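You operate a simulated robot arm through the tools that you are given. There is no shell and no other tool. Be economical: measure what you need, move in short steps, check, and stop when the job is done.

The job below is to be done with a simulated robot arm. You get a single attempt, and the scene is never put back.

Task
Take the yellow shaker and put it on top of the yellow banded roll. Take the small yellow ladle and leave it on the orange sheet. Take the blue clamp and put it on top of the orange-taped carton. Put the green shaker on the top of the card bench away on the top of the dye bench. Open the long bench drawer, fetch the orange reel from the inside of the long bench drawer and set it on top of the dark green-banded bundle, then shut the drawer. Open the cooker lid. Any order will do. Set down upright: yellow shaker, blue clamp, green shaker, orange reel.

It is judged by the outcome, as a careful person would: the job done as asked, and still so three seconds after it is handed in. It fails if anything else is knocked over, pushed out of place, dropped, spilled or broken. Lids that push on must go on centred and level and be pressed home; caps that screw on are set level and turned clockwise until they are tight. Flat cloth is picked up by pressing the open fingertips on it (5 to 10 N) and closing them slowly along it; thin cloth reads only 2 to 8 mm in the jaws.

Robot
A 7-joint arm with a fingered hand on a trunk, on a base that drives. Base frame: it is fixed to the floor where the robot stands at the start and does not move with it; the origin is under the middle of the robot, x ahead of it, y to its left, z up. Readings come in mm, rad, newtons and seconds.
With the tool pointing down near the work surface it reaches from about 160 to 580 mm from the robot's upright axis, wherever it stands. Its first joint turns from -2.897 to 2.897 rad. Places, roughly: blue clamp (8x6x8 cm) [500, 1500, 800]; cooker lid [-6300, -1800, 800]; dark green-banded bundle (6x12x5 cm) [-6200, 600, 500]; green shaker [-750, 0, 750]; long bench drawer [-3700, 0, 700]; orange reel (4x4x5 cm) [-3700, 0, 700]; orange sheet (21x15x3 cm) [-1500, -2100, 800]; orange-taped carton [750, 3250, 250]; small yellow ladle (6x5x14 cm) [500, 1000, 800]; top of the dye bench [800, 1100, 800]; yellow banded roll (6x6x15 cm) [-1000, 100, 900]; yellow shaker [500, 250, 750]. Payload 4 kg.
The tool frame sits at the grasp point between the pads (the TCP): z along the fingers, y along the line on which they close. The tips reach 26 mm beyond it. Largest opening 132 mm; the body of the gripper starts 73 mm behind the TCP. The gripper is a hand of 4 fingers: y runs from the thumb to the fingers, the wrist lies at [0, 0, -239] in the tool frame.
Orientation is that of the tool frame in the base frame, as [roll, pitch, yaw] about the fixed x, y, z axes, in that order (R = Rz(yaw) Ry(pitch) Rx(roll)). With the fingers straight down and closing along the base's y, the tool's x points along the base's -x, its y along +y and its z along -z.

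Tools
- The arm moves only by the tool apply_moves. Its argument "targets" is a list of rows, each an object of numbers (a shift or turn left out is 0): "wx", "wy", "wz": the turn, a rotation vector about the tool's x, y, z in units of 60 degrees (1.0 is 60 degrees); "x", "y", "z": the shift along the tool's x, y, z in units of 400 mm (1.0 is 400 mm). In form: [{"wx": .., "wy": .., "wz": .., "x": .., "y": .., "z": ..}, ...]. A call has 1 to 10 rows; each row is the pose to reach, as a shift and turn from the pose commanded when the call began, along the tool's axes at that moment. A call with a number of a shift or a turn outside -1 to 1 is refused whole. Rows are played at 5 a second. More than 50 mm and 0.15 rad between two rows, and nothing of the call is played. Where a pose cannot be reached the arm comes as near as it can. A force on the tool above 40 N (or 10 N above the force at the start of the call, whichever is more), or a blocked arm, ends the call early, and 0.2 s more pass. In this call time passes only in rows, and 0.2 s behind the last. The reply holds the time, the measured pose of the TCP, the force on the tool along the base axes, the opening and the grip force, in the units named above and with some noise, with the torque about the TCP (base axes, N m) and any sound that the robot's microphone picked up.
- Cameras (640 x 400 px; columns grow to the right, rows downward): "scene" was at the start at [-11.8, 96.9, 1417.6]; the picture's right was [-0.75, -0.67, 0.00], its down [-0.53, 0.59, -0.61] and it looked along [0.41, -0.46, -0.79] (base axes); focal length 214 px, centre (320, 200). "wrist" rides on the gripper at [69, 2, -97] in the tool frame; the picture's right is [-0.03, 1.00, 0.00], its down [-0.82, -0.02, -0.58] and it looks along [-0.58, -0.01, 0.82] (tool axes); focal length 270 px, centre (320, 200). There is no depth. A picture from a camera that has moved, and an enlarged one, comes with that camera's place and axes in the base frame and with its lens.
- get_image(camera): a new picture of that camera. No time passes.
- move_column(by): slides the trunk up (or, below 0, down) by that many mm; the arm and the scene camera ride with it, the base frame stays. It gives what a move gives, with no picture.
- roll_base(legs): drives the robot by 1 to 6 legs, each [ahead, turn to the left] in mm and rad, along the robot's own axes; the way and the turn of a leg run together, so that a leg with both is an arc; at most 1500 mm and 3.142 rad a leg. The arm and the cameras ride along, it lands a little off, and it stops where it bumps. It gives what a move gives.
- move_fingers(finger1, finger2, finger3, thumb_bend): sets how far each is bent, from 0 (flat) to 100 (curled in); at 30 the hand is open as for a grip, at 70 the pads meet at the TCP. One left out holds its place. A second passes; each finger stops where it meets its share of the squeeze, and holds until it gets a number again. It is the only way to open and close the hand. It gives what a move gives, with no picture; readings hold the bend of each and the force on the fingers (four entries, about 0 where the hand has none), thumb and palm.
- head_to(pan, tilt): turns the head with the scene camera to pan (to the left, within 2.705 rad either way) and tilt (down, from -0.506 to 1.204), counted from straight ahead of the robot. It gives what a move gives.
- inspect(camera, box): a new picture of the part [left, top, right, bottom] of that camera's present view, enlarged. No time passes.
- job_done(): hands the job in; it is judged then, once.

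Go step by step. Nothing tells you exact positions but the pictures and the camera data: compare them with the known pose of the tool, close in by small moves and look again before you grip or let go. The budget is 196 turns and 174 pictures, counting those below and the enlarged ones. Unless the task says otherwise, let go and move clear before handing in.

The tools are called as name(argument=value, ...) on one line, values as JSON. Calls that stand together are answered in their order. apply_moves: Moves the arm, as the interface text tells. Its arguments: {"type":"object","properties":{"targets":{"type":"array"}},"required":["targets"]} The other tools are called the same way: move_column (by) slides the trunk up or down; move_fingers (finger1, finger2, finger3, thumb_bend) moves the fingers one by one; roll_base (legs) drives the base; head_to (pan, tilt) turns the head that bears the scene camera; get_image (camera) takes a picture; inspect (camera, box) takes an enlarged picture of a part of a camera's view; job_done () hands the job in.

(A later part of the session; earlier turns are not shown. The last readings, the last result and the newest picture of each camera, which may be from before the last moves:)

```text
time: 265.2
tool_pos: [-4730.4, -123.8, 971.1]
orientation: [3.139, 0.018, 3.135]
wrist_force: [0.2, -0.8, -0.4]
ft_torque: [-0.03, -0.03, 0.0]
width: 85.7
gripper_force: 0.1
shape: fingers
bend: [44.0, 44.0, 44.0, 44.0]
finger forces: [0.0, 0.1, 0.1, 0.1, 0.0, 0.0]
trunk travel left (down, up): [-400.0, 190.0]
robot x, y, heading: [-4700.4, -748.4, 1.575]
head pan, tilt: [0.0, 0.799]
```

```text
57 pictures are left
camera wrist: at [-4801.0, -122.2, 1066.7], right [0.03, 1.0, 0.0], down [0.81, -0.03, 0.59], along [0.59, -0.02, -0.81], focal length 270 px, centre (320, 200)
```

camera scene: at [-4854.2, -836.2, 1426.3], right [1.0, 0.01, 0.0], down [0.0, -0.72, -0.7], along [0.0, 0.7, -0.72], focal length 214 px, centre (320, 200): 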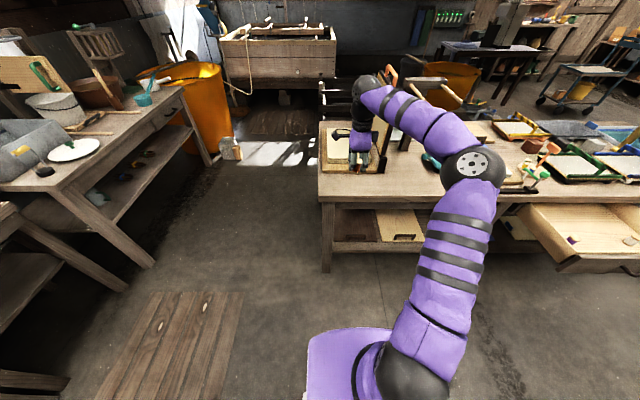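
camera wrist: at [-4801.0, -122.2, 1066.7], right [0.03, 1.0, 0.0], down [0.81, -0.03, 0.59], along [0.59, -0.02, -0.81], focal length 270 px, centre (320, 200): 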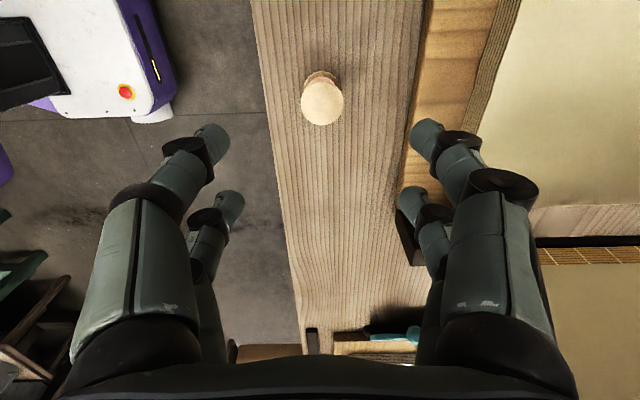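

The reel stands upright at about (-4735, -123, 785–835). I'll retreat the hand, yaw it, and pitch it forward with the camera side up for a side grip.

apply_moves(targets=[{"y": -0.1}, {"y": -0.2}, {"y": -0.3}, {"y": -0.4}, {"y": -0.48}])

apply_moves(targets=[{"wz": 0.125}, {"wz": 0.25}, {"wz": 0.375}, {"wz": 0.5}, {"wz": 0.625}, {"wz": 0.75}, {"wz": 0.875}, {"wz": 1.0}])

apply_moves(targets=[{"wz": 0.125}, {"wz": 0.25}, {"wz": 0.375}, {"wz": 0.5}])

apply_moves(targets=[{"wy": 0.125}, {"wy": 0.25}, {"wy": 0.375}, {"wy": 0.5}, {"wy": 0.625}, {"wy": 0.75}])

apply_moves(targets=[{"wy": 0.125}, {"wy": 0.25}, {"wy": 0.375}, {"wy": 0.5}, {"wy": 0.625}, {"wy": 0.75}])

```text
time: 266.4
tool_pos: [-4730.1, -317.9, 970.3]
orientation: [3.137, 0.017, 3.135]
wrist_force: [-0.5, -0.3, -0.9]
ft_torque: [0.0, -0.01, 0.0]
width: 86.1
gripper_force: 0.1
shape: fingers
bend: [44.0, 44.0, 44.0, 44.0]
finger forces: [0.0, 0.0, 0.1, 0.0, 0.0, 0.0]
trunk travel left (down, up): [-400.0, 190.0]
robot x, y, heading: [-4700.0, -748.3, 1.577]
head pan, tilt: [0.0, 0.799]
```

```text
time: 268.2
tool_pos: [-4730.2, -317.2, 970.6]
orientation: [3.125, 0.008, 2.085]
wrist_force: [-0.2, 0.7, -0.3]
ft_torque: [-0.04, 0.02, -0.02]
width: 85.7
gripper_force: 0.1
shape: fingers
bend: [44.0, 44.0, 44.0, 44.0]
finger forces: [0.0, 0.0, 0.0, 0.0, 0.0, 0.0]
trunk travel left (down, up): [-400.0, 190.0]
robot x, y, heading: [-4699.5, -748.7, 1.574]
head pan, tilt: [0.0, 0.799]
```

```text
time: 269.2
tool_pos: [-4730.4, -317.6, 969.8]
orientation: [3.124, -0.002, 1.563]
wrist_force: [-0.4, -0.2, 0.3]
ft_torque: [0.05, 0.03, 0.01]
width: 86.0
gripper_force: 0.0
shape: fingers
bend: [44.0, 44.0, 44.0, 44.0]
finger forces: [0.1, 0.0, 0.1, 0.1, 0.0, 0.0]
trunk travel left (down, up): [-400.0, 190.0]
robot x, y, heading: [-4701.2, -750.9, 1.575]
head pan, tilt: [0.0, 0.799]
```

```text
time: 270.6
tool_pos: [-4729.8, -317.0, 970.8]
orientation: [3.116, -0.787, 1.58]
wrist_force: [0.3, -0.3, 0.4]
ft_torque: [-0.01, -0.01, -0.05]
width: 85.8
gripper_force: 0.1
shape: fingers
bend: [44.0, 44.0, 44.0, 44.0]
finger forces: [0.0, 0.0, 0.1, 0.1, 0.0, 0.1]
trunk travel left (down, up): [-400.0, 190.0]
robot x, y, heading: [-4700.8, -744.2, 1.58]
head pan, tilt: [0.0, 0.799]
```

```text
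time: 272.0
tool_pos: [-4788.8, -191.6, 999.0]
orientation: [1.284, -1.553, -2.859]
wrist_force: [-0.6, 0.0, 0.3]
ft_torque: [-0.04, -0.01, -0.06]
width: 86.1
gripper_force: 0.1
shape: fingers
bend: [44.0, 44.0, 44.0, 44.0]
finger forces: [0.0, 0.0, 0.0, 0.0, 0.0, 0.0]
out of reach, approached as far as the arm can: row 1, 2, 3, 4, 5, 6
trunk travel left (down, up): [-400.0, 190.0]
robot x, y, heading: [-4698.0, -744.6, 1.574]
head pan, tilt: [0.0, 0.799]
```

The pose isn't reachable so close in. I'll command it 130 mm further forward, above the bench edge height.

apply_moves(targets=[{"z": 0.08}, {"z": 0.16}, {"z": 0.24}, {"z": 0.32}])

get_image(camera="scene")

```text
time: 273.0
tool_pos: [-4788.1, -64.8, 998.5]
orientation: [1.399, -1.555, -2.976]
wrist_force: [0.7, 0.4, 0.1]
ft_torque: [-0.01, -0.01, 0.0]
width: 86.1
gripper_force: 0.0
shape: fingers
bend: [44.0, 44.0, 44.0, 44.0]
finger forces: [0.1, 0.0, 0.1, 0.0, 0.1, 0.0]
trunk travel left (down, up): [-400.0, 190.0]
robot x, y, heading: [-4699.8, -748.9, 1.578]
head pan, tilt: [0.0, 0.799]
```

```text
56 pictures are left
camera scene: at [-4854.8, -727.7, 1426.2], right [1.0, 0.01, 0.0], down [0.0, -0.72, -0.7], along [0.0, 0.7, -0.72], focal length 214 px, centre (320, 200)
```

scene: 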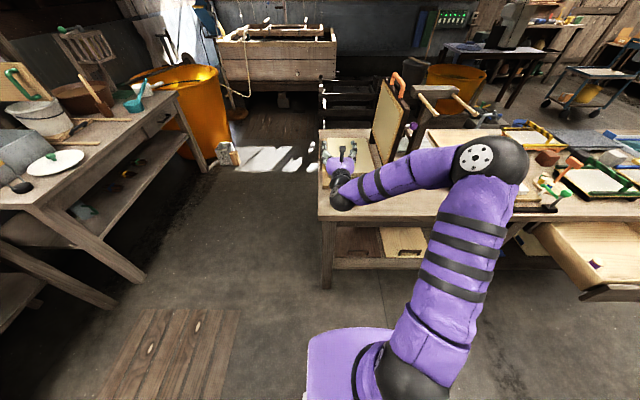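

The hand now points level at the bench with the camera side up. I'll back the base off, lower the trunk to reel height, and line up in x.

roll_base(legs=[[-225, 0]])

move_column(by=-184)

apply_moves(targets=[{"y": 0.07}, {"y": 0.133}])

get_image(camera="wrist")

get_image(camera="scene")

```text
time: 274.7
tool_pos: [-4789.7, -290.8, 998.8]
orientation: [1.411, -1.553, -2.984]
wrist_force: [0.0, -0.6, 0.2]
ft_torque: [0.03, -0.02, 0.02]
width: 86.2
gripper_force: 0.0
shape: fingers
bend: [44.0, 44.0, 44.0, 44.0]
finger forces: [0.0, 0.0, 0.1, 0.0, 0.1, 0.0]
trunk travel left (down, up): [-400.0, 190.0]
robot x, y, heading: [-4700.0, -974.3, 1.582]
head pan, tilt: [0.0, 0.799]
```

```text
time: 276.7
tool_pos: [-4790.7, -291.0, 815.2]
orientation: [1.403, -1.553, -2.975]
wrist_force: [-1.0, -0.5, 0.2]
ft_torque: [-0.01, 0.01, 0.04]
width: 86.1
gripper_force: 0.0
shape: fingers
bend: [44.0, 44.0, 44.0, 44.0]
finger forces: [0.0, 0.1, 0.1, 0.1, 0.0, 0.0]
trunk travel left (down, up): [-216.0, 374.0]
robot x, y, heading: [-4696.5, -973.5, 1.58]
head pan, tilt: [0.0, 0.799]
```

```text
time: 277.3
tool_pos: [-4736.1, -290.7, 815.5]
orientation: [1.39, -1.554, -2.96]
wrist_force: [0.3, -0.3, -0.1]
ft_torque: [0.02, -0.01, -0.02]
width: 86.1
gripper_force: 0.2
shape: fingers
bend: [44.0, 44.0, 44.0, 44.0]
finger forces: [0.1, 0.0, 0.0, 0.0, 0.0, 0.1]
trunk travel left (down, up): [-216.0, 374.0]
robot x, y, heading: [-4699.4, -974.9, 1.577]
head pan, tilt: [0.0, 0.799]
```

```text
55 pictures are left
camera wrist: at [-4736.4, -387.2, 883.6], right [1.0, 0.0, -0.01], down [-0.01, -0.57, -0.82], along [0.0, 0.82, -0.57], focal length 270 px, centre (320, 200)
```

wrist: 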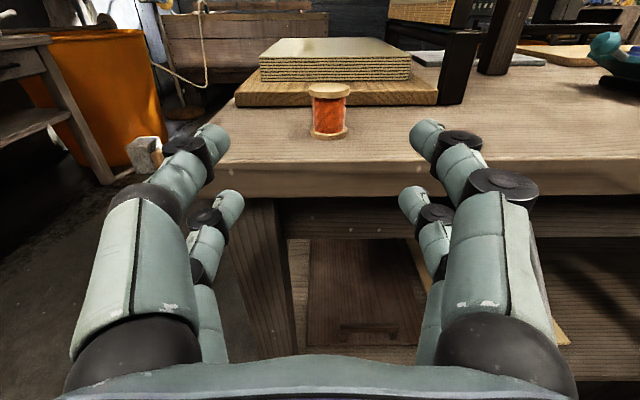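

```text
54 pictures are left
camera scene: at [-4853.5, -954.3, 1242.2], right [1.0, 0.01, 0.0], down [0.01, -0.72, -0.7], along [-0.01, 0.7, -0.72], focal length 214 px, centre (320, 200)
```

scene: 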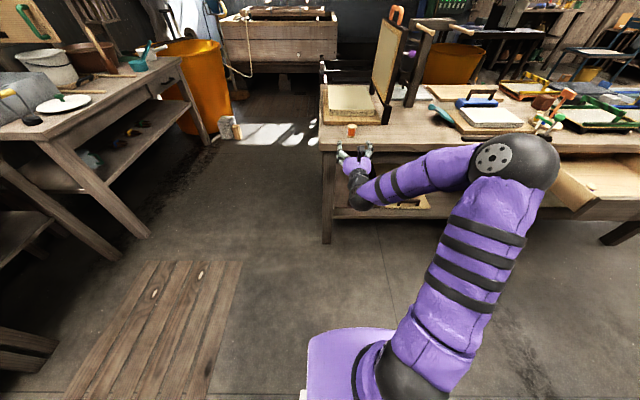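

The reel is straight ahead, 8 mm to the right. I'll align, then drive the open fingers around it.

apply_moves(targets=[{"y": 0.022}])

roll_base(legs=[[130, 0]])

get_image(camera="wrist")

```text
time: 277.7
tool_pos: [-4725.8, -290.0, 814.6]
orientation: [1.436, -1.553, -3.009]
wrist_force: [0.9, 0.1, 0.1]
ft_torque: [-0.01, -0.01, 0.03]
width: 86.0
gripper_force: 0.0
shape: fingers
bend: [44.0, 44.0, 44.0, 44.0]
finger forces: [0.0, 0.1, 0.1, 0.0, 0.0, 0.1]
trunk travel left (down, up): [-216.0, 374.0]
robot x, y, heading: [-4697.8, -973.8, 1.577]
head pan, tilt: [0.0, 0.799]
```

```text
time: 279.0
tool_pos: [-4726.8, -163.1, 817.2]
orientation: [1.404, -1.554, -2.98]
wrist_force: [0.9, 0.8, 0.3]
ft_torque: [0.03, -0.04, -0.01]
width: 86.1
gripper_force: 0.0
shape: fingers
bend: [44.0, 44.0, 44.0, 44.0]
finger forces: [0.0, 0.1, 0.0, 0.0, 0.1, 0.1]
trunk travel left (down, up): [-216.0, 374.0]
robot x, y, heading: [-4700.4, -840.0, 1.585]
head pan, tilt: [0.0, 0.799]
```

```text
53 pictures are left
camera wrist: at [-4727.5, -259.8, 884.2], right [1.0, 0.0, -0.01], down [-0.01, -0.58, -0.82], along [0.0, 0.82, -0.58], focal length 270 px, centre (320, 200)
```

wrist: 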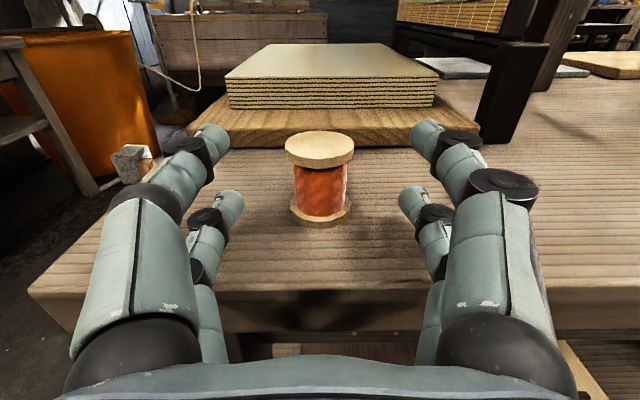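

It is perfectly lined up. I'll advance 32 mm and close on the reel.

apply_moves(targets=[{"z": 0.04}, {"z": 0.08}])

move_fingers(finger1=66, finger2=66, finger3=66, thumb_bend=66)

get_image(camera="wrist")

```text
time: 279.6
tool_pos: [-4728.1, -129.9, 817.4]
orientation: [1.397, -1.554, -2.97]
wrist_force: [0.1, -0.5, 0.6]
ft_torque: [-0.02, -0.01, -0.02]
width: 85.9
gripper_force: 0.0
shape: fingers
bend: [44.0, 44.0, 44.0, 44.0]
finger forces: [0.0, 0.1, 0.1, 0.1, 0.0, 0.0]
trunk travel left (down, up): [-216.0, 374.0]
robot x, y, heading: [-4697.6, -845.9, 1.576]
head pan, tilt: [0.0, 0.799]
```

```text
time: 280.6
tool_pos: [-4727.0, -131.8, 816.1]
orientation: [1.409, -1.554, -2.985]
wrist_force: [0.4, -0.1, -0.3]
ft_torque: [-0.01, 0.02, 0.0]
width: 13.8
gripper_force: 0.4
shape: fingers
bend: [66.0, 65.0, 65.0, 66.0]
finger forces: [0.0, 0.2, 0.4, 0.1, 0.0, 0.1]
trunk travel left (down, up): [-216.0, 374.0]
robot x, y, heading: [-4698.6, -845.0, 1.578]
head pan, tilt: [0.0, 0.799]
```

```text
52 pictures are left
camera wrist: at [-4727.9, -227.8, 884.5], right [1.0, 0.0, -0.01], down [-0.01, -0.58, -0.82], along [0.0, 0.82, -0.58], focal length 270 px, centre (320, 200)
```

wrist: 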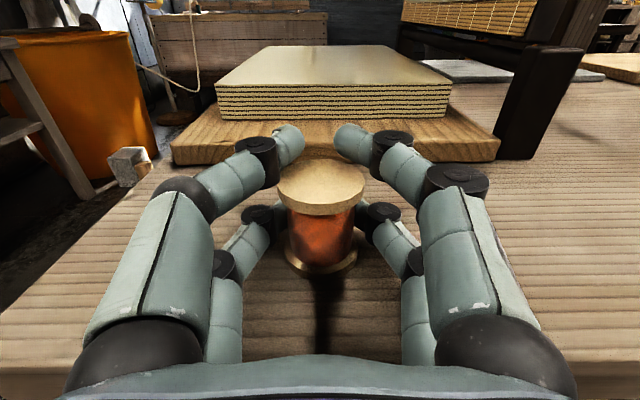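

The lower finger pair holds the core while the upper pair is just above the flange. That should do, so I'll close further.

move_fingers(finger1=78, finger2=78, finger3=78, thumb_bend=78)

get_image(camera="wrist")

```text
time: 281.6
tool_pos: [-4728.4, -131.3, 816.4]
orientation: [1.406, -1.555, -2.981]
wrist_force: [-0.3, -0.5, 0.7]
ft_torque: [0.0, 0.01, 0.01]
width: 0.0
gripper_force: 0.1
shape: fingers
bend: [74.0, 75.0, 75.0, 74.0]
finger forces: [0.1, 0.1, 0.0, 0.0, 0.0, 0.1]
trunk travel left (down, up): [-216.0, 374.0]
robot x, y, heading: [-4697.5, -847.4, 1.575]
head pan, tilt: [0.0, 0.799]
```

```text
51 pictures are left
camera wrist: at [-4727.9, -227.8, 884.5], right [1.0, 0.0, -0.01], down [-0.01, -0.58, -0.82], along [0.0, 0.82, -0.58], focal length 270 px, centre (320, 200)
```

wrist: 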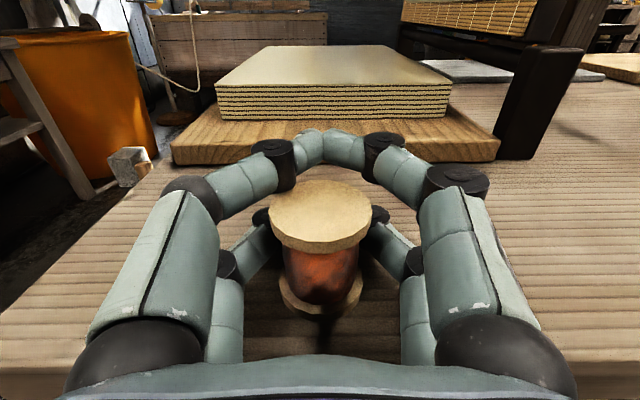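

The squeeze pushed the reel towards the palm, so it should sit nearer the fingertips. I'll open, back off about 28 mm and look.

move_fingers(finger1=48, finger2=48, finger3=48, thumb_bend=48)

apply_moves(targets=[{"z": -0.04}, {"z": -0.07}])

get_image(camera="wrist")

```text
time: 282.6
tool_pos: [-4727.6, -130.7, 816.5]
orientation: [1.407, -1.554, -2.982]
wrist_force: [-0.4, 0.5, 0.6]
ft_torque: [0.01, 0.01, -0.04]
width: 72.3
gripper_force: 0.1
shape: fingers
bend: [48.0, 48.0, 48.0, 48.0]
finger forces: [0.0, 0.0, 0.0, 0.0, 0.0, 0.0]
trunk travel left (down, up): [-216.0, 374.0]
robot x, y, heading: [-4697.0, -846.6, 1.576]
head pan, tilt: [0.0, 0.799]
```

```text
time: 283.2
tool_pos: [-4727.8, -160.8, 815.8]
orientation: [1.446, -1.554, -3.023]
wrist_force: [-1.4, 0.6, -0.2]
ft_torque: [0.01, 0.0, 0.01]
width: 72.1
gripper_force: 0.0
shape: fingers
bend: [48.0, 48.0, 48.0, 48.0]
finger forces: [0.0, 0.1, 0.0, 0.1, 0.0, 0.1]
trunk travel left (down, up): [-216.0, 374.0]
robot x, y, heading: [-4697.7, -846.8, 1.577]
head pan, tilt: [0.0, 0.799]
```

```text
50 pictures are left
camera wrist: at [-4728.2, -256.9, 883.7], right [1.0, 0.0, -0.01], down [-0.01, -0.58, -0.82], along [0.0, 0.82, -0.58], focal length 270 px, centre (320, 200)
```

wrist: 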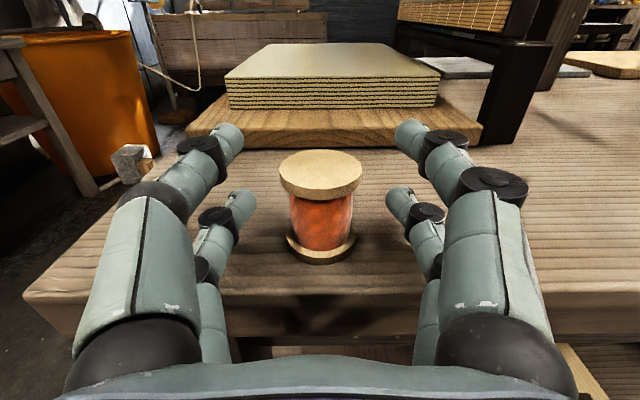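

The reel is at y≈-156, upright. I'll set back 10 mm and raise 10 mm so the lower finger pair takes the middle of the core, then close stepwise.

apply_moves(targets=[{"z": -0.022, "x": 0.025}])

move_fingers(finger1=66, finger2=66, finger3=66, thumb_bend=66)

move_fingers(finger1=72, finger2=72, finger3=72, thumb_bend=72)

get_image(camera="wrist")

```text
time: 283.6
tool_pos: [-4727.8, -169.1, 825.7]
orientation: [1.395, -1.554, -2.97]
wrist_force: [-0.9, 0.2, 0.4]
ft_torque: [0.03, -0.01, -0.02]
width: 72.5
gripper_force: 0.1
shape: fingers
bend: [48.0, 48.0, 48.0, 48.0]
finger forces: [0.0, 0.0, 0.1, 0.0, 0.0, 0.0]
trunk travel left (down, up): [-216.0, 374.0]
robot x, y, heading: [-4699.1, -849.5, 1.576]
head pan, tilt: [0.0, 0.799]
```

```text
time: 284.6
tool_pos: [-4726.0, -169.5, 825.6]
orientation: [1.4, -1.553, -2.974]
wrist_force: [0.4, -0.1, 0.9]
ft_torque: [0.01, 0.02, -0.02]
width: 13.8
gripper_force: 3.1
shape: fingers
bend: [66.0, 62.0, 62.0, 66.0]
finger forces: [0.0, 3.3, 3.1, 0.0, 0.0, 0.0]
trunk travel left (down, up): [-216.0, 374.0]
robot x, y, heading: [-4700.3, -844.8, 1.58]
head pan, tilt: [0.0, 0.799]
```

```text
time: 285.6
tool_pos: [-4727.9, -168.2, 825.6]
orientation: [1.403, -1.554, -2.98]
wrist_force: [0.0, 1.2, 0.4]
ft_torque: [-0.02, 0.02, 0.0]
width: 0.0
gripper_force: 6.6
shape: fingers
bend: [71.0, 62.0, 63.0, 71.0]
finger forces: [0.0, 6.3, 6.5, 0.0, 0.1, 0.1]
trunk travel left (down, up): [-216.0, 374.0]
robot x, y, heading: [-4700.8, -843.7, 1.578]
head pan, tilt: [0.0, 0.799]
```

```text
49 pictures are left
camera wrist: at [-4727.9, -265.5, 893.9], right [1.0, 0.0, -0.01], down [-0.01, -0.58, -0.82], along [0.0, 0.82, -0.58], focal length 270 px, centre (320, 200)
```

wrist: 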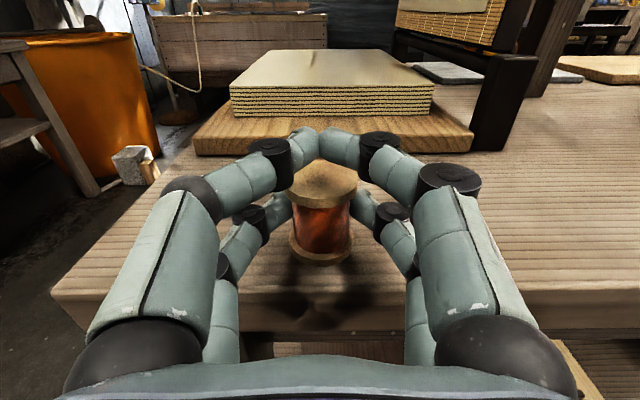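

Fingers 2 and 3 now hold the reel's core. I'll firm up and lift with the trunk.

move_fingers(finger2=80, finger3=80)

move_column(by=60)

get_image(camera="wrist")

```text
time: 286.6
tool_pos: [-4727.4, -169.6, 826.3]
orientation: [1.406, -1.554, -2.98]
wrist_force: [0.0, 0.3, 0.5]
ft_torque: [-0.01, 0.0, -0.02]
width: 0.1
gripper_force: 6.1
shape: fingers
bend: [71.0, 62.0, 63.0, 71.0]
finger forces: [0.0, 6.4, 6.4, 0.0, 0.0, 0.0]
trunk travel left (down, up): [-216.0, 374.0]
robot x, y, heading: [-4698.1, -847.0, 1.582]
head pan, tilt: [0.0, 0.799]
```

```text
time: 287.6
tool_pos: [-4727.4, -169.3, 885.8]
orientation: [1.414, -1.551, -2.991]
wrist_force: [-0.1, -0.4, -1.3]
ft_torque: [-0.01, -0.03, 0.0]
width: 0.0
gripper_force: 6.3
shape: fingers
bend: [71.0, 62.0, 63.0, 71.0]
finger forces: [0.0, 6.5, 6.4, 0.0, 0.0, 0.1]
trunk travel left (down, up): [-276.0, 314.0]
robot x, y, heading: [-4701.8, -847.4, 1.574]
head pan, tilt: [0.0, 0.799]
```

```text
48 pictures are left
camera wrist: at [-4727.9, -265.5, 953.8], right [1.0, 0.0, -0.01], down [-0.01, -0.58, -0.82], along [0.0, 0.82, -0.58], focal length 270 px, centre (320, 200)
```

wrist: 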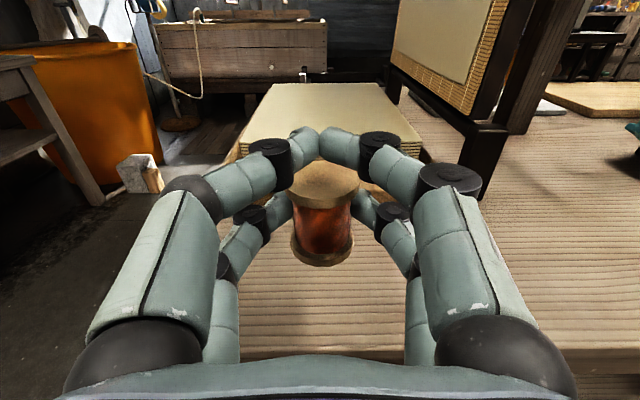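

The reel is held upright from the side. I'll now drive between the floor mat and the long bench leg towards the fibre bench.

roll_base(legs=[[-150, 0], [0, 0.472], [850, 0], [0, -0.29], [834, 0]])

head_to(pan=1.2, tilt=0.7)

get_image(camera="scene")

```text
time: 294.6
tool_pos: [-5387.9, 287.1, 886.4]
orientation: [1.368, -1.553, -2.475]
wrist_force: [0.3, -1.2, -0.2]
ft_torque: [-0.04, -0.01, 0.0]
width: 0.1
gripper_force: 6.8
shape: fingers
bend: [71.0, 62.0, 63.0, 71.0]
finger forces: [0.0, 6.9, 7.0, 0.1, 0.0, 0.1]
trunk travel left (down, up): [-276.0, 314.0]
robot x, y, heading: [-5054.8, -300.9, 2.015]
head pan, tilt: [0.0, 0.799]
stopped in leg 3: the robot was blocked; the commanded pose is now the measured one
```

```text
time: 296.0
tool_pos: [-5385.6, 288.4, 885.6]
orientation: [1.381, -1.553, -2.489]
wrist_force: [0.1, -0.7, -0.1]
ft_torque: [0.04, 0.01, -0.03]
width: 0.0
gripper_force: 6.8
shape: fingers
bend: [71.0, 62.0, 63.0, 71.0]
finger forces: [0.0, 6.9, 6.9, 0.1, 0.0, 0.0]
trunk travel left (down, up): [-276.0, 314.0]
robot x, y, heading: [-5054.1, -306.1, 2.013]
head pan, tilt: [1.201, 0.7]
```

```text
47 pictures are left
camera scene: at [-5255.9, -430.1, 1310.5], right [-0.07, 1.0, 0.0], down [0.64, 0.05, -0.76], along [-0.76, -0.05, -0.64], focal length 214 px, centre (320, 200)
```

scene: 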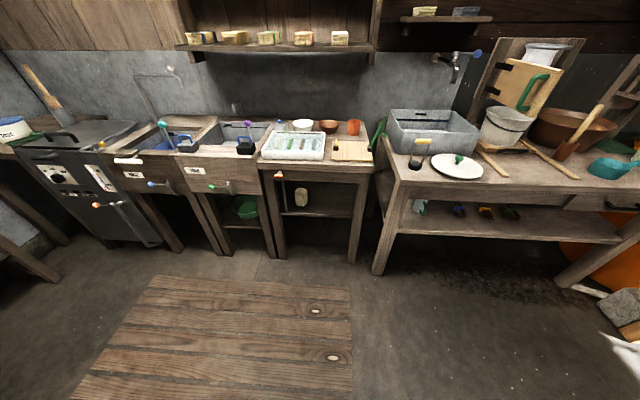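

Blocked again near y≈-300. I'll look to the right and front to see what's touching.

head_to(pan=-0.7, tilt=1.1)

get_image(camera="scene")

```text
time: 297.9
tool_pos: [-5386.9, 287.7, 885.6]
orientation: [1.379, -1.553, -2.488]
wrist_force: [-0.5, -0.7, -0.3]
ft_torque: [-0.02, 0.02, 0.0]
width: 0.0
gripper_force: 7.0
shape: fingers
bend: [71.0, 62.0, 63.0, 71.0]
finger forces: [0.0, 6.9, 6.9, 0.0, 0.0, 0.0]
trunk travel left (down, up): [-276.0, 314.0]
robot x, y, heading: [-5056.0, -307.1, 2.012]
head pan, tilt: [-0.7, 1.1]
```

```text
46 pictures are left
camera scene: at [-5155.0, -363.1, 1280.5], right [0.97, -0.26, 0.0], down [-0.23, -0.86, -0.45], along [0.12, 0.44, -0.89], focal length 214 px, centre (320, 200)
```

scene: 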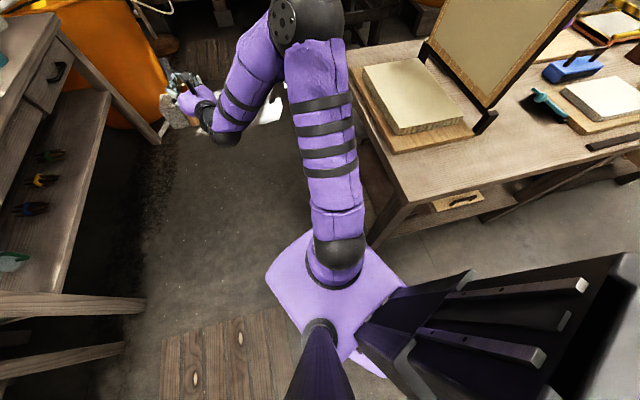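

The base is just touching the long bench's leg. I'll back off along an arc and take a line midway between the mat corner and the leg.

roll_base(legs=[[-300, -0.192], [125, 0.23], [125, -0.23], [750, 0]])

get_image(camera="scene")

```text
time: 303.1
tool_pos: [-5272.3, 383.4, 885.4]
orientation: [1.362, -1.554, -2.666]
wrist_force: [0.2, 0.4, -0.4]
ft_torque: [-0.02, 0.02, 0.0]
width: 0.0
gripper_force: 6.7
shape: fingers
bend: [71.0, 62.0, 63.0, 71.0]
finger forces: [0.1, 6.9, 6.9, 0.0, 0.0, 0.1]
trunk travel left (down, up): [-276.0, 314.0]
robot x, y, heading: [-5063.0, -265.5, 1.785]
head pan, tilt: [-0.7, 1.1]
stopped in leg 4: the robot was blocked; the commanded pose is now the measured one
```

```text
45 pictures are left
camera scene: at [-5177.7, -298.4, 1280.5], right [0.88, -0.47, 0.0], down [-0.42, -0.79, -0.45], along [0.21, 0.4, -0.89], focal length 214 px, centre (320, 200)
```

scene: 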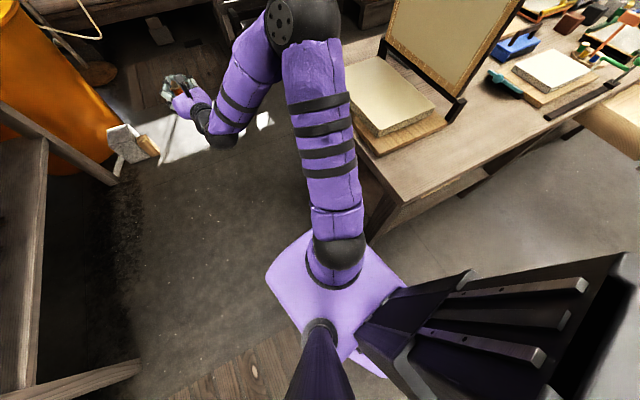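

It is still the leg: the robot is wider on its right side. I'll back off and shift the line about 50 mm further left, towards the mat.

roll_base(legs=[[-350, 0.035], [130, 0.27], [130, -0.27], [700, 0]])

get_image(camera="scene")

```text
time: 310.8
tool_pos: [-5490.9, 939.6, 886.3]
orientation: [1.364, -1.554, -2.625]
wrist_force: [0.3, -0.2, -0.8]
ft_torque: [-0.03, 0.03, -0.02]
width: 0.1
gripper_force: 7.2
shape: fingers
bend: [71.0, 62.0, 63.0, 71.0]
finger forces: [0.0, 6.9, 6.9, 0.0, 0.0, 0.1]
trunk travel left (down, up): [-276.0, 314.0]
robot x, y, heading: [-5262.1, 300.2, 1.832]
head pan, tilt: [-0.7, 1.1]
```

```text
44 pictures are left
camera scene: at [-5365.8, 262.1, 1280.5], right [0.91, -0.42, 0.0], down [-0.38, -0.81, -0.45], along [0.19, 0.41, -0.89], focal length 214 px, centre (320, 200)
```

scene: 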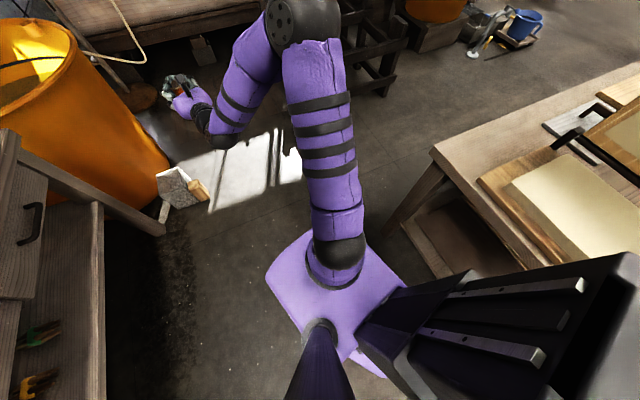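

I'm past the bench. I'll raise the trunk, go north a little, turn to face the fibre bench and back off slightly.

move_column(by=100)

roll_base(legs=[[0, -0.26], [270, 0], [0, 1.571], [-90, 0]])

move_column(by=-376)

get_image(camera="wrist")

```text
time: 312.1
tool_pos: [-5491.1, 939.6, 985.5]
orientation: [1.374, -1.553, -2.635]
wrist_force: [-0.3, -0.2, 0.0]
ft_torque: [0.01, 0.0, 0.06]
width: 0.0
gripper_force: 6.8
shape: fingers
bend: [71.0, 62.0, 63.0, 71.0]
finger forces: [0.0, 6.9, 6.8, 0.0, 0.0, 0.0]
trunk travel left (down, up): [-376.0, 214.0]
robot x, y, heading: [-5260.8, 300.9, 1.833]
head pan, tilt: [-0.7, 1.1]
```

```text
time: 317.6
tool_pos: [-5815.3, 958.7, 984.4]
orientation: [1.462, -1.553, -2.11]
wrist_force: [-0.3, -0.2, 0.4]
ft_torque: [-0.01, -0.01, 0.01]
width: 0.0
gripper_force: 7.2
shape: fingers
bend: [71.0, 63.0, 63.0, 71.0]
finger forces: [0.1, 7.0, 7.1, 0.0, 0.0, 0.0]
trunk travel left (down, up): [-376.0, 214.0]
robot x, y, heading: [-5260.5, 571.3, 2.246]
head pan, tilt: [-0.7, 1.1]
stopped in leg 3: the robot was blocked; the commanded pose is now the measured one
```

```text
time: 321.2
tool_pos: [-5814.4, 958.6, 609.5]
orientation: [1.411, -1.554, -2.062]
wrist_force: [0.1, -0.1, -0.3]
ft_torque: [0.0, -0.05, -0.03]
width: 0.0
gripper_force: 7.2
shape: fingers
bend: [71.0, 63.0, 63.0, 71.0]
finger forces: [0.1, 6.9, 7.1, 0.0, 0.0, 0.0]
trunk travel left (down, up): [0.0, 590.0]
robot x, y, heading: [-5258.6, 569.8, 2.243]
head pan, tilt: [-0.7, 1.1]
```

```text
43 pictures are left
camera wrist: at [-5738.2, 900.9, 678.4], right [0.61, 0.8, -0.01], down [0.45, -0.35, -0.82], along [-0.65, 0.49, -0.58], focal length 270 px, centre (320, 200)
```

wrist: 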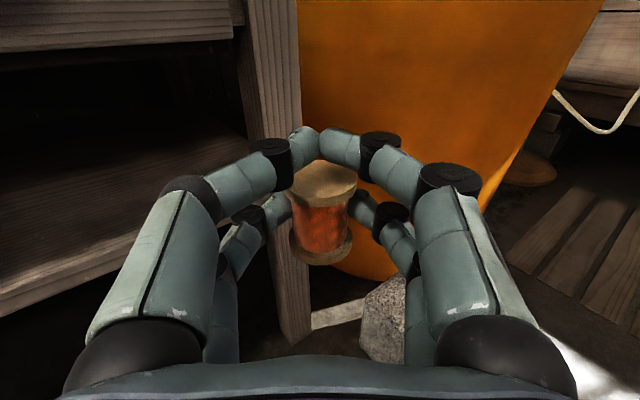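

The rotation was blocked at the rear by the long bench end, and the hand is now low beside the fibre bench. I'll raise the trunk again, move forward a bit, finish the turn and back off.

move_column(by=376)

roll_base(legs=[[65, 0], [0, 0.895]])

get_image(camera="wrist")

```text
time: 324.8
tool_pos: [-5815.2, 959.7, 987.3]
orientation: [1.41, -1.553, -2.061]
wrist_force: [-0.4, -0.2, -0.8]
ft_torque: [0.03, -0.01, 0.01]
width: 0.2
gripper_force: 7.6
shape: fingers
bend: [71.0, 63.0, 63.0, 71.0]
finger forces: [0.0, 7.1, 7.0, 0.0, 0.0, 0.1]
trunk travel left (down, up): [-376.0, 214.0]
robot x, y, heading: [-5257.6, 573.6, 2.247]
head pan, tilt: [-0.7, 1.1]
```

```text
time: 328.3
tool_pos: [-5951.4, 436.0, 985.0]
orientation: [1.406, -1.553, -1.174]
wrist_force: [-0.2, -0.5, 0.0]
ft_torque: [-0.02, -0.01, -0.02]
width: 0.0
gripper_force: 7.1
shape: fingers
bend: [71.0, 63.0, 63.0, 71.0]
finger forces: [0.1, 6.9, 7.0, 0.0, 0.0, 0.0]
trunk travel left (down, up): [-376.0, 214.0]
robot x, y, heading: [-5298.8, 625.0, 3.125]
head pan, tilt: [-0.7, 1.1]
```

```text
42 pictures are left
camera wrist: at [-5858.3, 460.1, 1054.4], right [-0.23, 0.97, -0.01], down [0.56, 0.13, -0.82], along [-0.79, -0.19, -0.58], focal length 270 px, centre (320, 200)
```

wrist: 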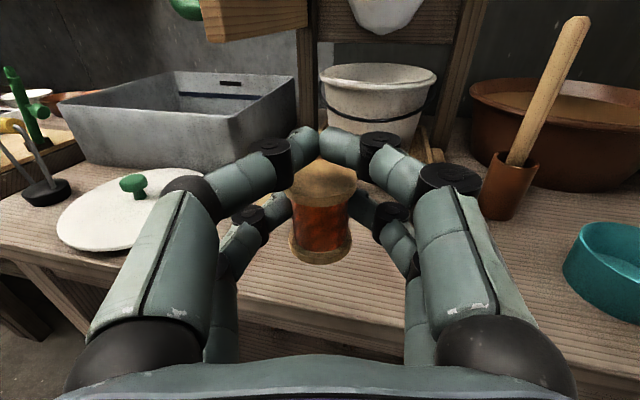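

Now I face the fibre bench with the hand at its front edge. I'll back off, lower below the bench top, and straighten the hand to look at the bundles.

roll_base(legs=[[-90, 0]])

move_column(by=-374)

apply_moves(targets=[{"wx": -0.075, "y": 0.07}, {"wx": -0.15, "y": 0.14}, {"wx": -0.2225, "y": 0.21}])

get_image(camera="wrist")

```text
time: 329.5
tool_pos: [-5878.4, 434.3, 987.7]
orientation: [1.301, -1.55, -1.065]
wrist_force: [-0.4, 0.5, -0.1]
ft_torque: [-0.04, 0.02, 0.02]
width: 0.0
gripper_force: 7.2
shape: fingers
bend: [71.0, 63.0, 63.0, 71.0]
finger forces: [0.0, 6.9, 6.9, 0.0, 0.0, 0.0]
trunk travel left (down, up): [-376.0, 214.0]
robot x, y, heading: [-5230.2, 623.1, 3.133]
head pan, tilt: [-0.7, 1.1]
stopped in leg 1: the robot was blocked; the commanded pose is now the measured one
```

```text
time: 333.1
tool_pos: [-5878.3, 435.3, 614.4]
orientation: [1.284, -1.55, -1.044]
wrist_force: [-0.1, 0.3, -0.5]
ft_torque: [0.03, 0.01, 0.05]
width: 0.0
gripper_force: 7.0
shape: fingers
bend: [71.0, 63.0, 63.0, 71.0]
finger forces: [0.0, 6.9, 6.9, 0.0, 0.1, 0.0]
trunk travel left (down, up): [-2.0, 588.0]
robot x, y, heading: [-5228.0, 621.1, 3.129]
head pan, tilt: [-0.7, 1.1]
```

```text
time: 333.9
tool_pos: [-5898.4, 517.0, 618.3]
orientation: [1.037, -1.549, -1.034]
wrist_force: [-0.7, 0.5, -0.6]
ft_torque: [0.02, -0.03, 0.0]
width: 0.0
gripper_force: 6.9
shape: fingers
bend: [71.0, 63.0, 63.0, 71.0]
finger forces: [0.1, 6.9, 6.9, 0.0, 0.0, 0.0]
trunk travel left (down, up): [-2.0, 588.0]
robot x, y, heading: [-5229.2, 622.7, 3.127]
head pan, tilt: [-0.7, 1.1]
```

```text
41 pictures are left
camera wrist: at [-5802.2, 518.5, 684.8], right [0.0, 1.0, -0.01], down [0.57, -0.01, -0.82], along [-0.82, -0.01, -0.57], focal length 270 px, centre (320, 200)
```

wrist: 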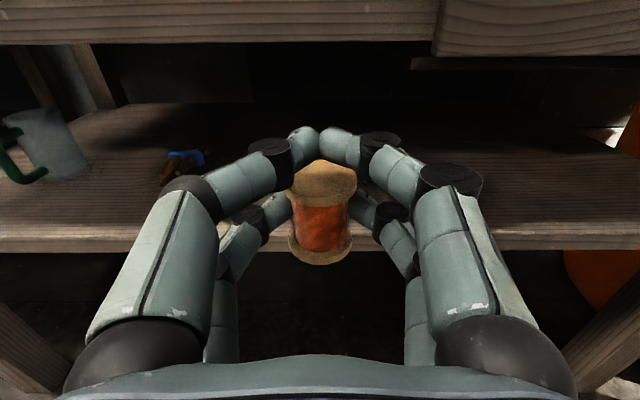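

The hand is level and straight under the bench-top height. The green bundle is hidden behind the hand, so I'll use the lowered head camera.

head_to(pan=0.0, tilt=0.7)

inspect(camera="scene", box=[220, 100, 460, 250])

```text
time: 335.0
tool_pos: [-5898.5, 516.4, 616.9]
orientation: [1.05, -1.549, -1.045]
wrist_force: [1.3, 0.3, 0.2]
ft_torque: [0.0, 0.0, 0.01]
width: 0.2
gripper_force: 7.1
shape: fingers
bend: [71.0, 63.0, 63.0, 71.0]
finger forces: [0.1, 7.0, 6.9, 0.1, 0.1, 0.0]
trunk travel left (down, up): [-2.0, 588.0]
robot x, y, heading: [-5226.6, 621.9, 3.134]
head pan, tilt: [0.0, 0.7]
```

```text
2.67 times, centred on (340, 175) of scene
camera zoom: at [-5256.5, 468.4, 1036.5], right [0.01, 1.0, 0.0], down [0.64, -0.01, -0.76], along [-0.76, 0.01, -0.64], focal length 572 px, centre (267, 267)
```

zoom: 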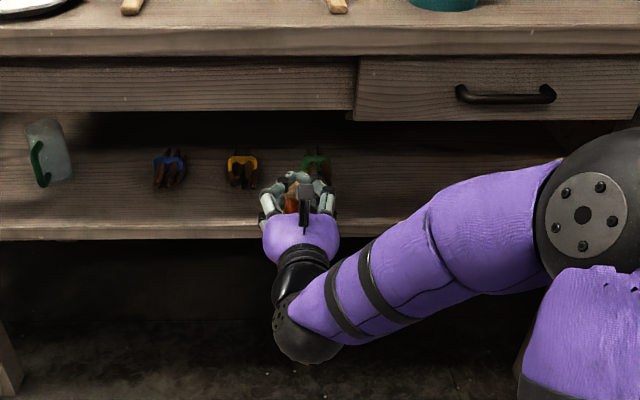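

The green bundle is at about (-6190, 575), with its top near z≈510–535. I'll shift the hand to that line and lower it so the camera clears the drawer underside.

apply_moves(targets=[{"x": -0.06, "y": 0.07}, {"x": -0.1175, "y": 0.146}])

get_image(camera="wrist")

inspect(camera="scene", box=[260, 100, 420, 200])

```text
time: 335.6
tool_pos: [-5899.5, 576.4, 570.5]
orientation: [1.008, -1.549, -1.003]
wrist_force: [1.6, 0.3, -0.2]
ft_torque: [-0.01, -0.01, -0.02]
width: 0.4
gripper_force: 6.7
shape: fingers
bend: [71.0, 63.0, 63.0, 71.0]
finger forces: [0.0, 6.9, 6.9, 0.0, 0.0, 0.0]
trunk travel left (down, up): [-2.0, 588.0]
robot x, y, heading: [-5226.3, 622.7, 3.126]
head pan, tilt: [0.0, 0.7]
```

```text
39 pictures are left
camera wrist: at [-5803.1, 577.7, 638.1], right [0.0, 1.0, -0.01], down [0.57, 0.0, -0.82], along [-0.82, -0.01, -0.57], focal length 270 px, centre (320, 200)
```

wrist: 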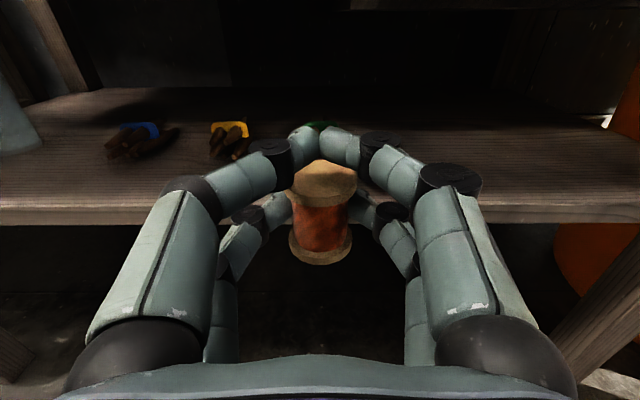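

```text
4.00 times, centred on (340, 150) of scene
camera zoom: at [-5256.4, 468.3, 1036.5], right [0.01, 1.0, 0.0], down [0.64, -0.01, -0.76], along [-0.76, 0.01, -0.64], focal length 858 px, centre (240, 400)
```

zoom: 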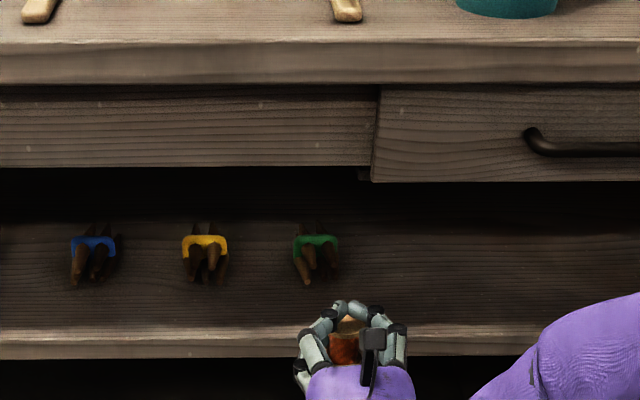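

The bundle's band top is at about (-6207, 576, 501). I'll drive in 230 mm and check.

roll_base(legs=[[230, 0]])

get_image(camera="wrist")

inspect(camera="scene", box=[240, 100, 440, 230])

```text
time: 337.3
tool_pos: [-6127.1, 576.3, 569.7]
orientation: [1.046, -1.551, -1.04]
wrist_force: [-0.7, -0.1, -0.2]
ft_torque: [-0.03, 0.0, 0.01]
width: 0.0
gripper_force: 7.3
shape: fingers
bend: [71.0, 63.0, 63.0, 71.0]
finger forces: [0.0, 6.8, 7.0, 0.0, 0.0, 0.1]
trunk travel left (down, up): [-2.0, 588.0]
robot x, y, heading: [-5455.5, 626.0, 3.128]
head pan, tilt: [0.0, 0.7]
```

```text
37 pictures are left
camera wrist: at [-6031.1, 579.2, 638.0], right [-0.01, 1.0, -0.01], down [0.57, 0.0, -0.82], along [-0.82, -0.01, -0.57], focal length 270 px, centre (320, 200)
```

wrist: 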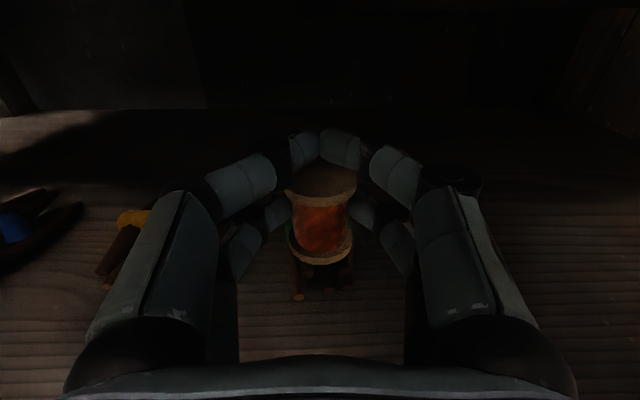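

```text
3.08 times, centred on (340, 165) of scene
camera zoom: at [-5484.2, 470.8, 1036.5], right [0.01, 1.0, 0.0], down [0.64, -0.01, -0.76], along [-0.76, 0.01, -0.64], focal length 660 px, centre (258, 308)
```

zoom: 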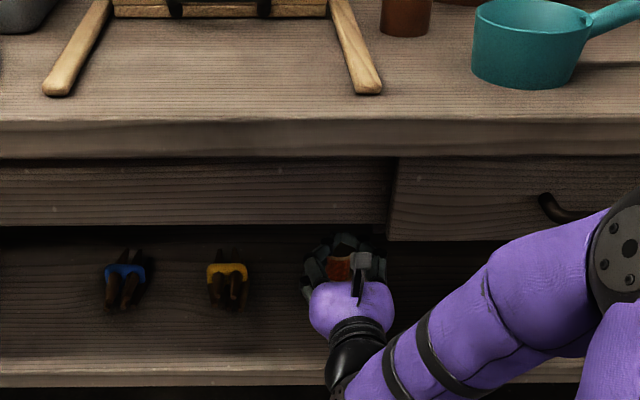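

The bundle is right under the reel. I'll zoom to judge the offset.

inspect(camera="wrist", box=[240, 170, 400, 310])

```text
2.86 times, centred on (320, 240) of wrist
camera zoom: at [-6031.1, 579.2, 638.0], right [-0.01, 1.0, -0.01], down [0.57, 0.0, -0.82], along [-0.82, -0.01, -0.57], focal length 772 px, centre (320, 86)
```

zoom: 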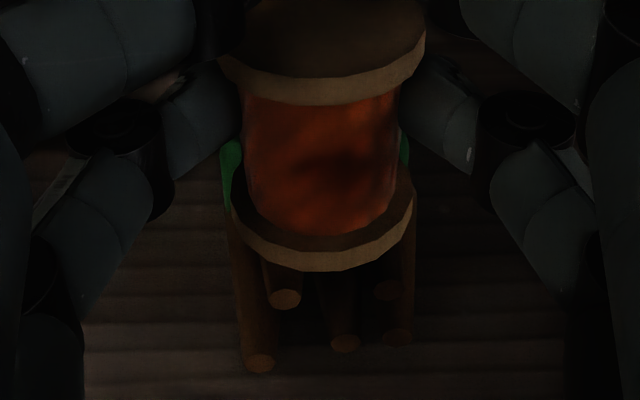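

The reel is aligned sideways. I need about 65 mm more depth to be over the band, so I'll drive in.

roll_base(legs=[[63, 0]])

inspect(camera="wrist", box=[240, 170, 400, 310])

```text
time: 338.3
tool_pos: [-6191.7, 578.0, 571.1]
orientation: [1.046, -1.549, -1.042]
wrist_force: [0.2, 0.1, -0.9]
ft_torque: [0.0, -0.02, 0.01]
width: 0.0
gripper_force: 7.1
shape: fingers
bend: [71.0, 63.0, 63.0, 71.0]
finger forces: [0.0, 6.9, 7.0, 0.0, 0.0, 0.0]
trunk travel left (down, up): [-2.0, 588.0]
robot x, y, heading: [-5520.8, 625.3, 3.13]
head pan, tilt: [0.0, 0.7]
```

```text
2.86 times, centred on (320, 240) of wrist
camera zoom: at [-6094.2, 578.8, 638.0], right [-0.01, 1.0, -0.01], down [0.57, 0.0, -0.82], along [-0.82, -0.01, -0.57], focal length 772 px, centre (320, 86)
```

zoom: 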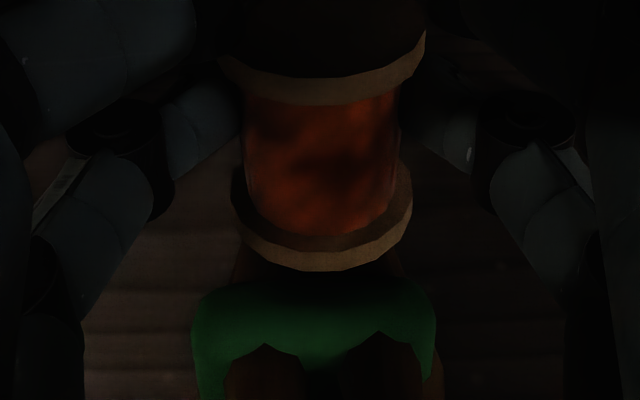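

The band's flat top is just below, and the reel is about 5 mm too deep. I'll correct and lower most of the way.

apply_moves(targets=[{"z": -0.012, "y": -0.003, "x": -0.02}, {"z": -0.012, "y": -0.003, "x": -0.045}])

inspect(camera="wrist", box=[240, 170, 400, 310])

```text
time: 338.9
tool_pos: [-6186.2, 576.4, 552.7]
orientation: [1.045, -1.548, -1.038]
wrist_force: [0.8, -0.2, -0.2]
ft_torque: [0.0, 0.0, -0.04]
width: 0.0
gripper_force: 6.9
shape: fingers
bend: [71.0, 63.0, 63.0, 71.0]
finger forces: [0.1, 6.8, 6.9, 0.0, 0.0, 0.0]
trunk travel left (down, up): [-2.0, 588.0]
robot x, y, heading: [-5518.0, 623.6, 3.129]
head pan, tilt: [0.0, 0.7]
```

```text
2.86 times, centred on (320, 240) of wrist
camera zoom: at [-6089.1, 578.0, 620.2], right [-0.01, 1.0, -0.01], down [0.57, 0.0, -0.82], along [-0.82, -0.01, -0.57], focal length 772 px, centre (320, 86)
```

zoom: 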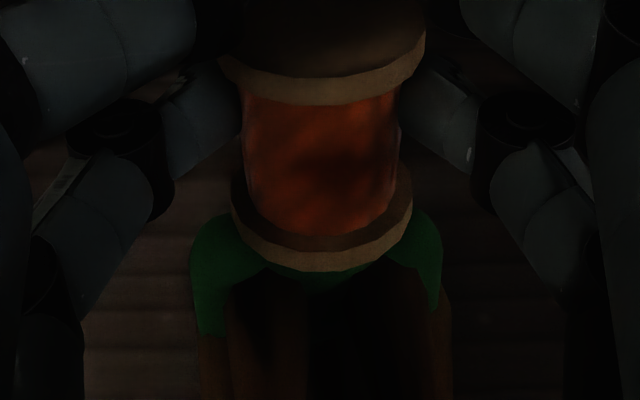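

The reel is over the band. I'll step down to contact.

apply_moves(targets=[{"x": -0.012}])

apply_moves(targets=[{"x": -0.008}])

apply_moves(targets=[{"x": -0.006}])

inspect(camera="wrist", box=[240, 170, 400, 310])

```text
time: 339.3
tool_pos: [-6186.1, 576.1, 548.3]
orientation: [1.041, -1.551, -1.034]
wrist_force: [-0.2, -0.5, -0.9]
ft_torque: [0.01, -0.04, 0.01]
width: 0.3
gripper_force: 6.8
shape: fingers
bend: [71.0, 63.0, 63.0, 71.0]
finger forces: [0.1, 6.9, 6.9, 0.0, 0.0, 0.0]
trunk travel left (down, up): [-2.0, 588.0]
robot x, y, heading: [-5517.5, 624.6, 3.132]
head pan, tilt: [0.0, 0.7]
```

```text
time: 339.7
tool_pos: [-6186.4, 577.2, 546.5]
orientation: [0.882, -1.548, -0.874]
wrist_force: [-0.2, 1.4, 7.8]
ft_torque: [-0.05, 0.14, -0.02]
width: 0.1
gripper_force: 6.8
shape: fingers
bend: [71.0, 63.0, 63.0, 71.0]
finger forces: [0.0, 7.4, 6.7, 0.1, 0.0, 0.0]
trunk travel left (down, up): [-2.0, 588.0]
robot x, y, heading: [-5516.9, 622.2, 3.132]
head pan, tilt: [0.0, 0.7]
```

```text
time: 340.1
tool_pos: [-6185.3, 576.4, 544.6]
orientation: [0.877, -1.547, -0.869]
wrist_force: [0.2, 0.6, 12.2]
ft_torque: [-0.02, 0.25, -0.03]
width: 0.0
gripper_force: 7.0
shape: fingers
bend: [71.0, 63.0, 63.0, 71.0]
finger forces: [0.1, 7.3, 7.2, 0.0, 0.1, 0.0]
trunk travel left (down, up): [-2.0, 588.0]
robot x, y, heading: [-5516.8, 624.8, 3.133]
head pan, tilt: [0.0, 0.7]
```

```text
2.86 times, centred on (320, 240) of wrist
camera zoom: at [-6089.1, 577.7, 611.3], right [-0.01, 1.0, -0.01], down [0.57, 0.0, -0.82], along [-0.82, -0.01, -0.57], focal length 772 px, centre (320, 86)
```

zoom: 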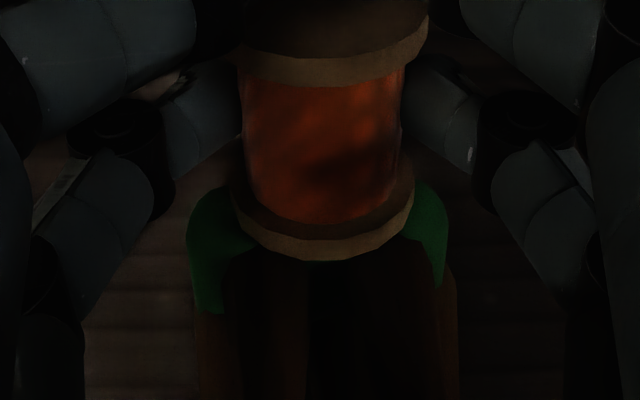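

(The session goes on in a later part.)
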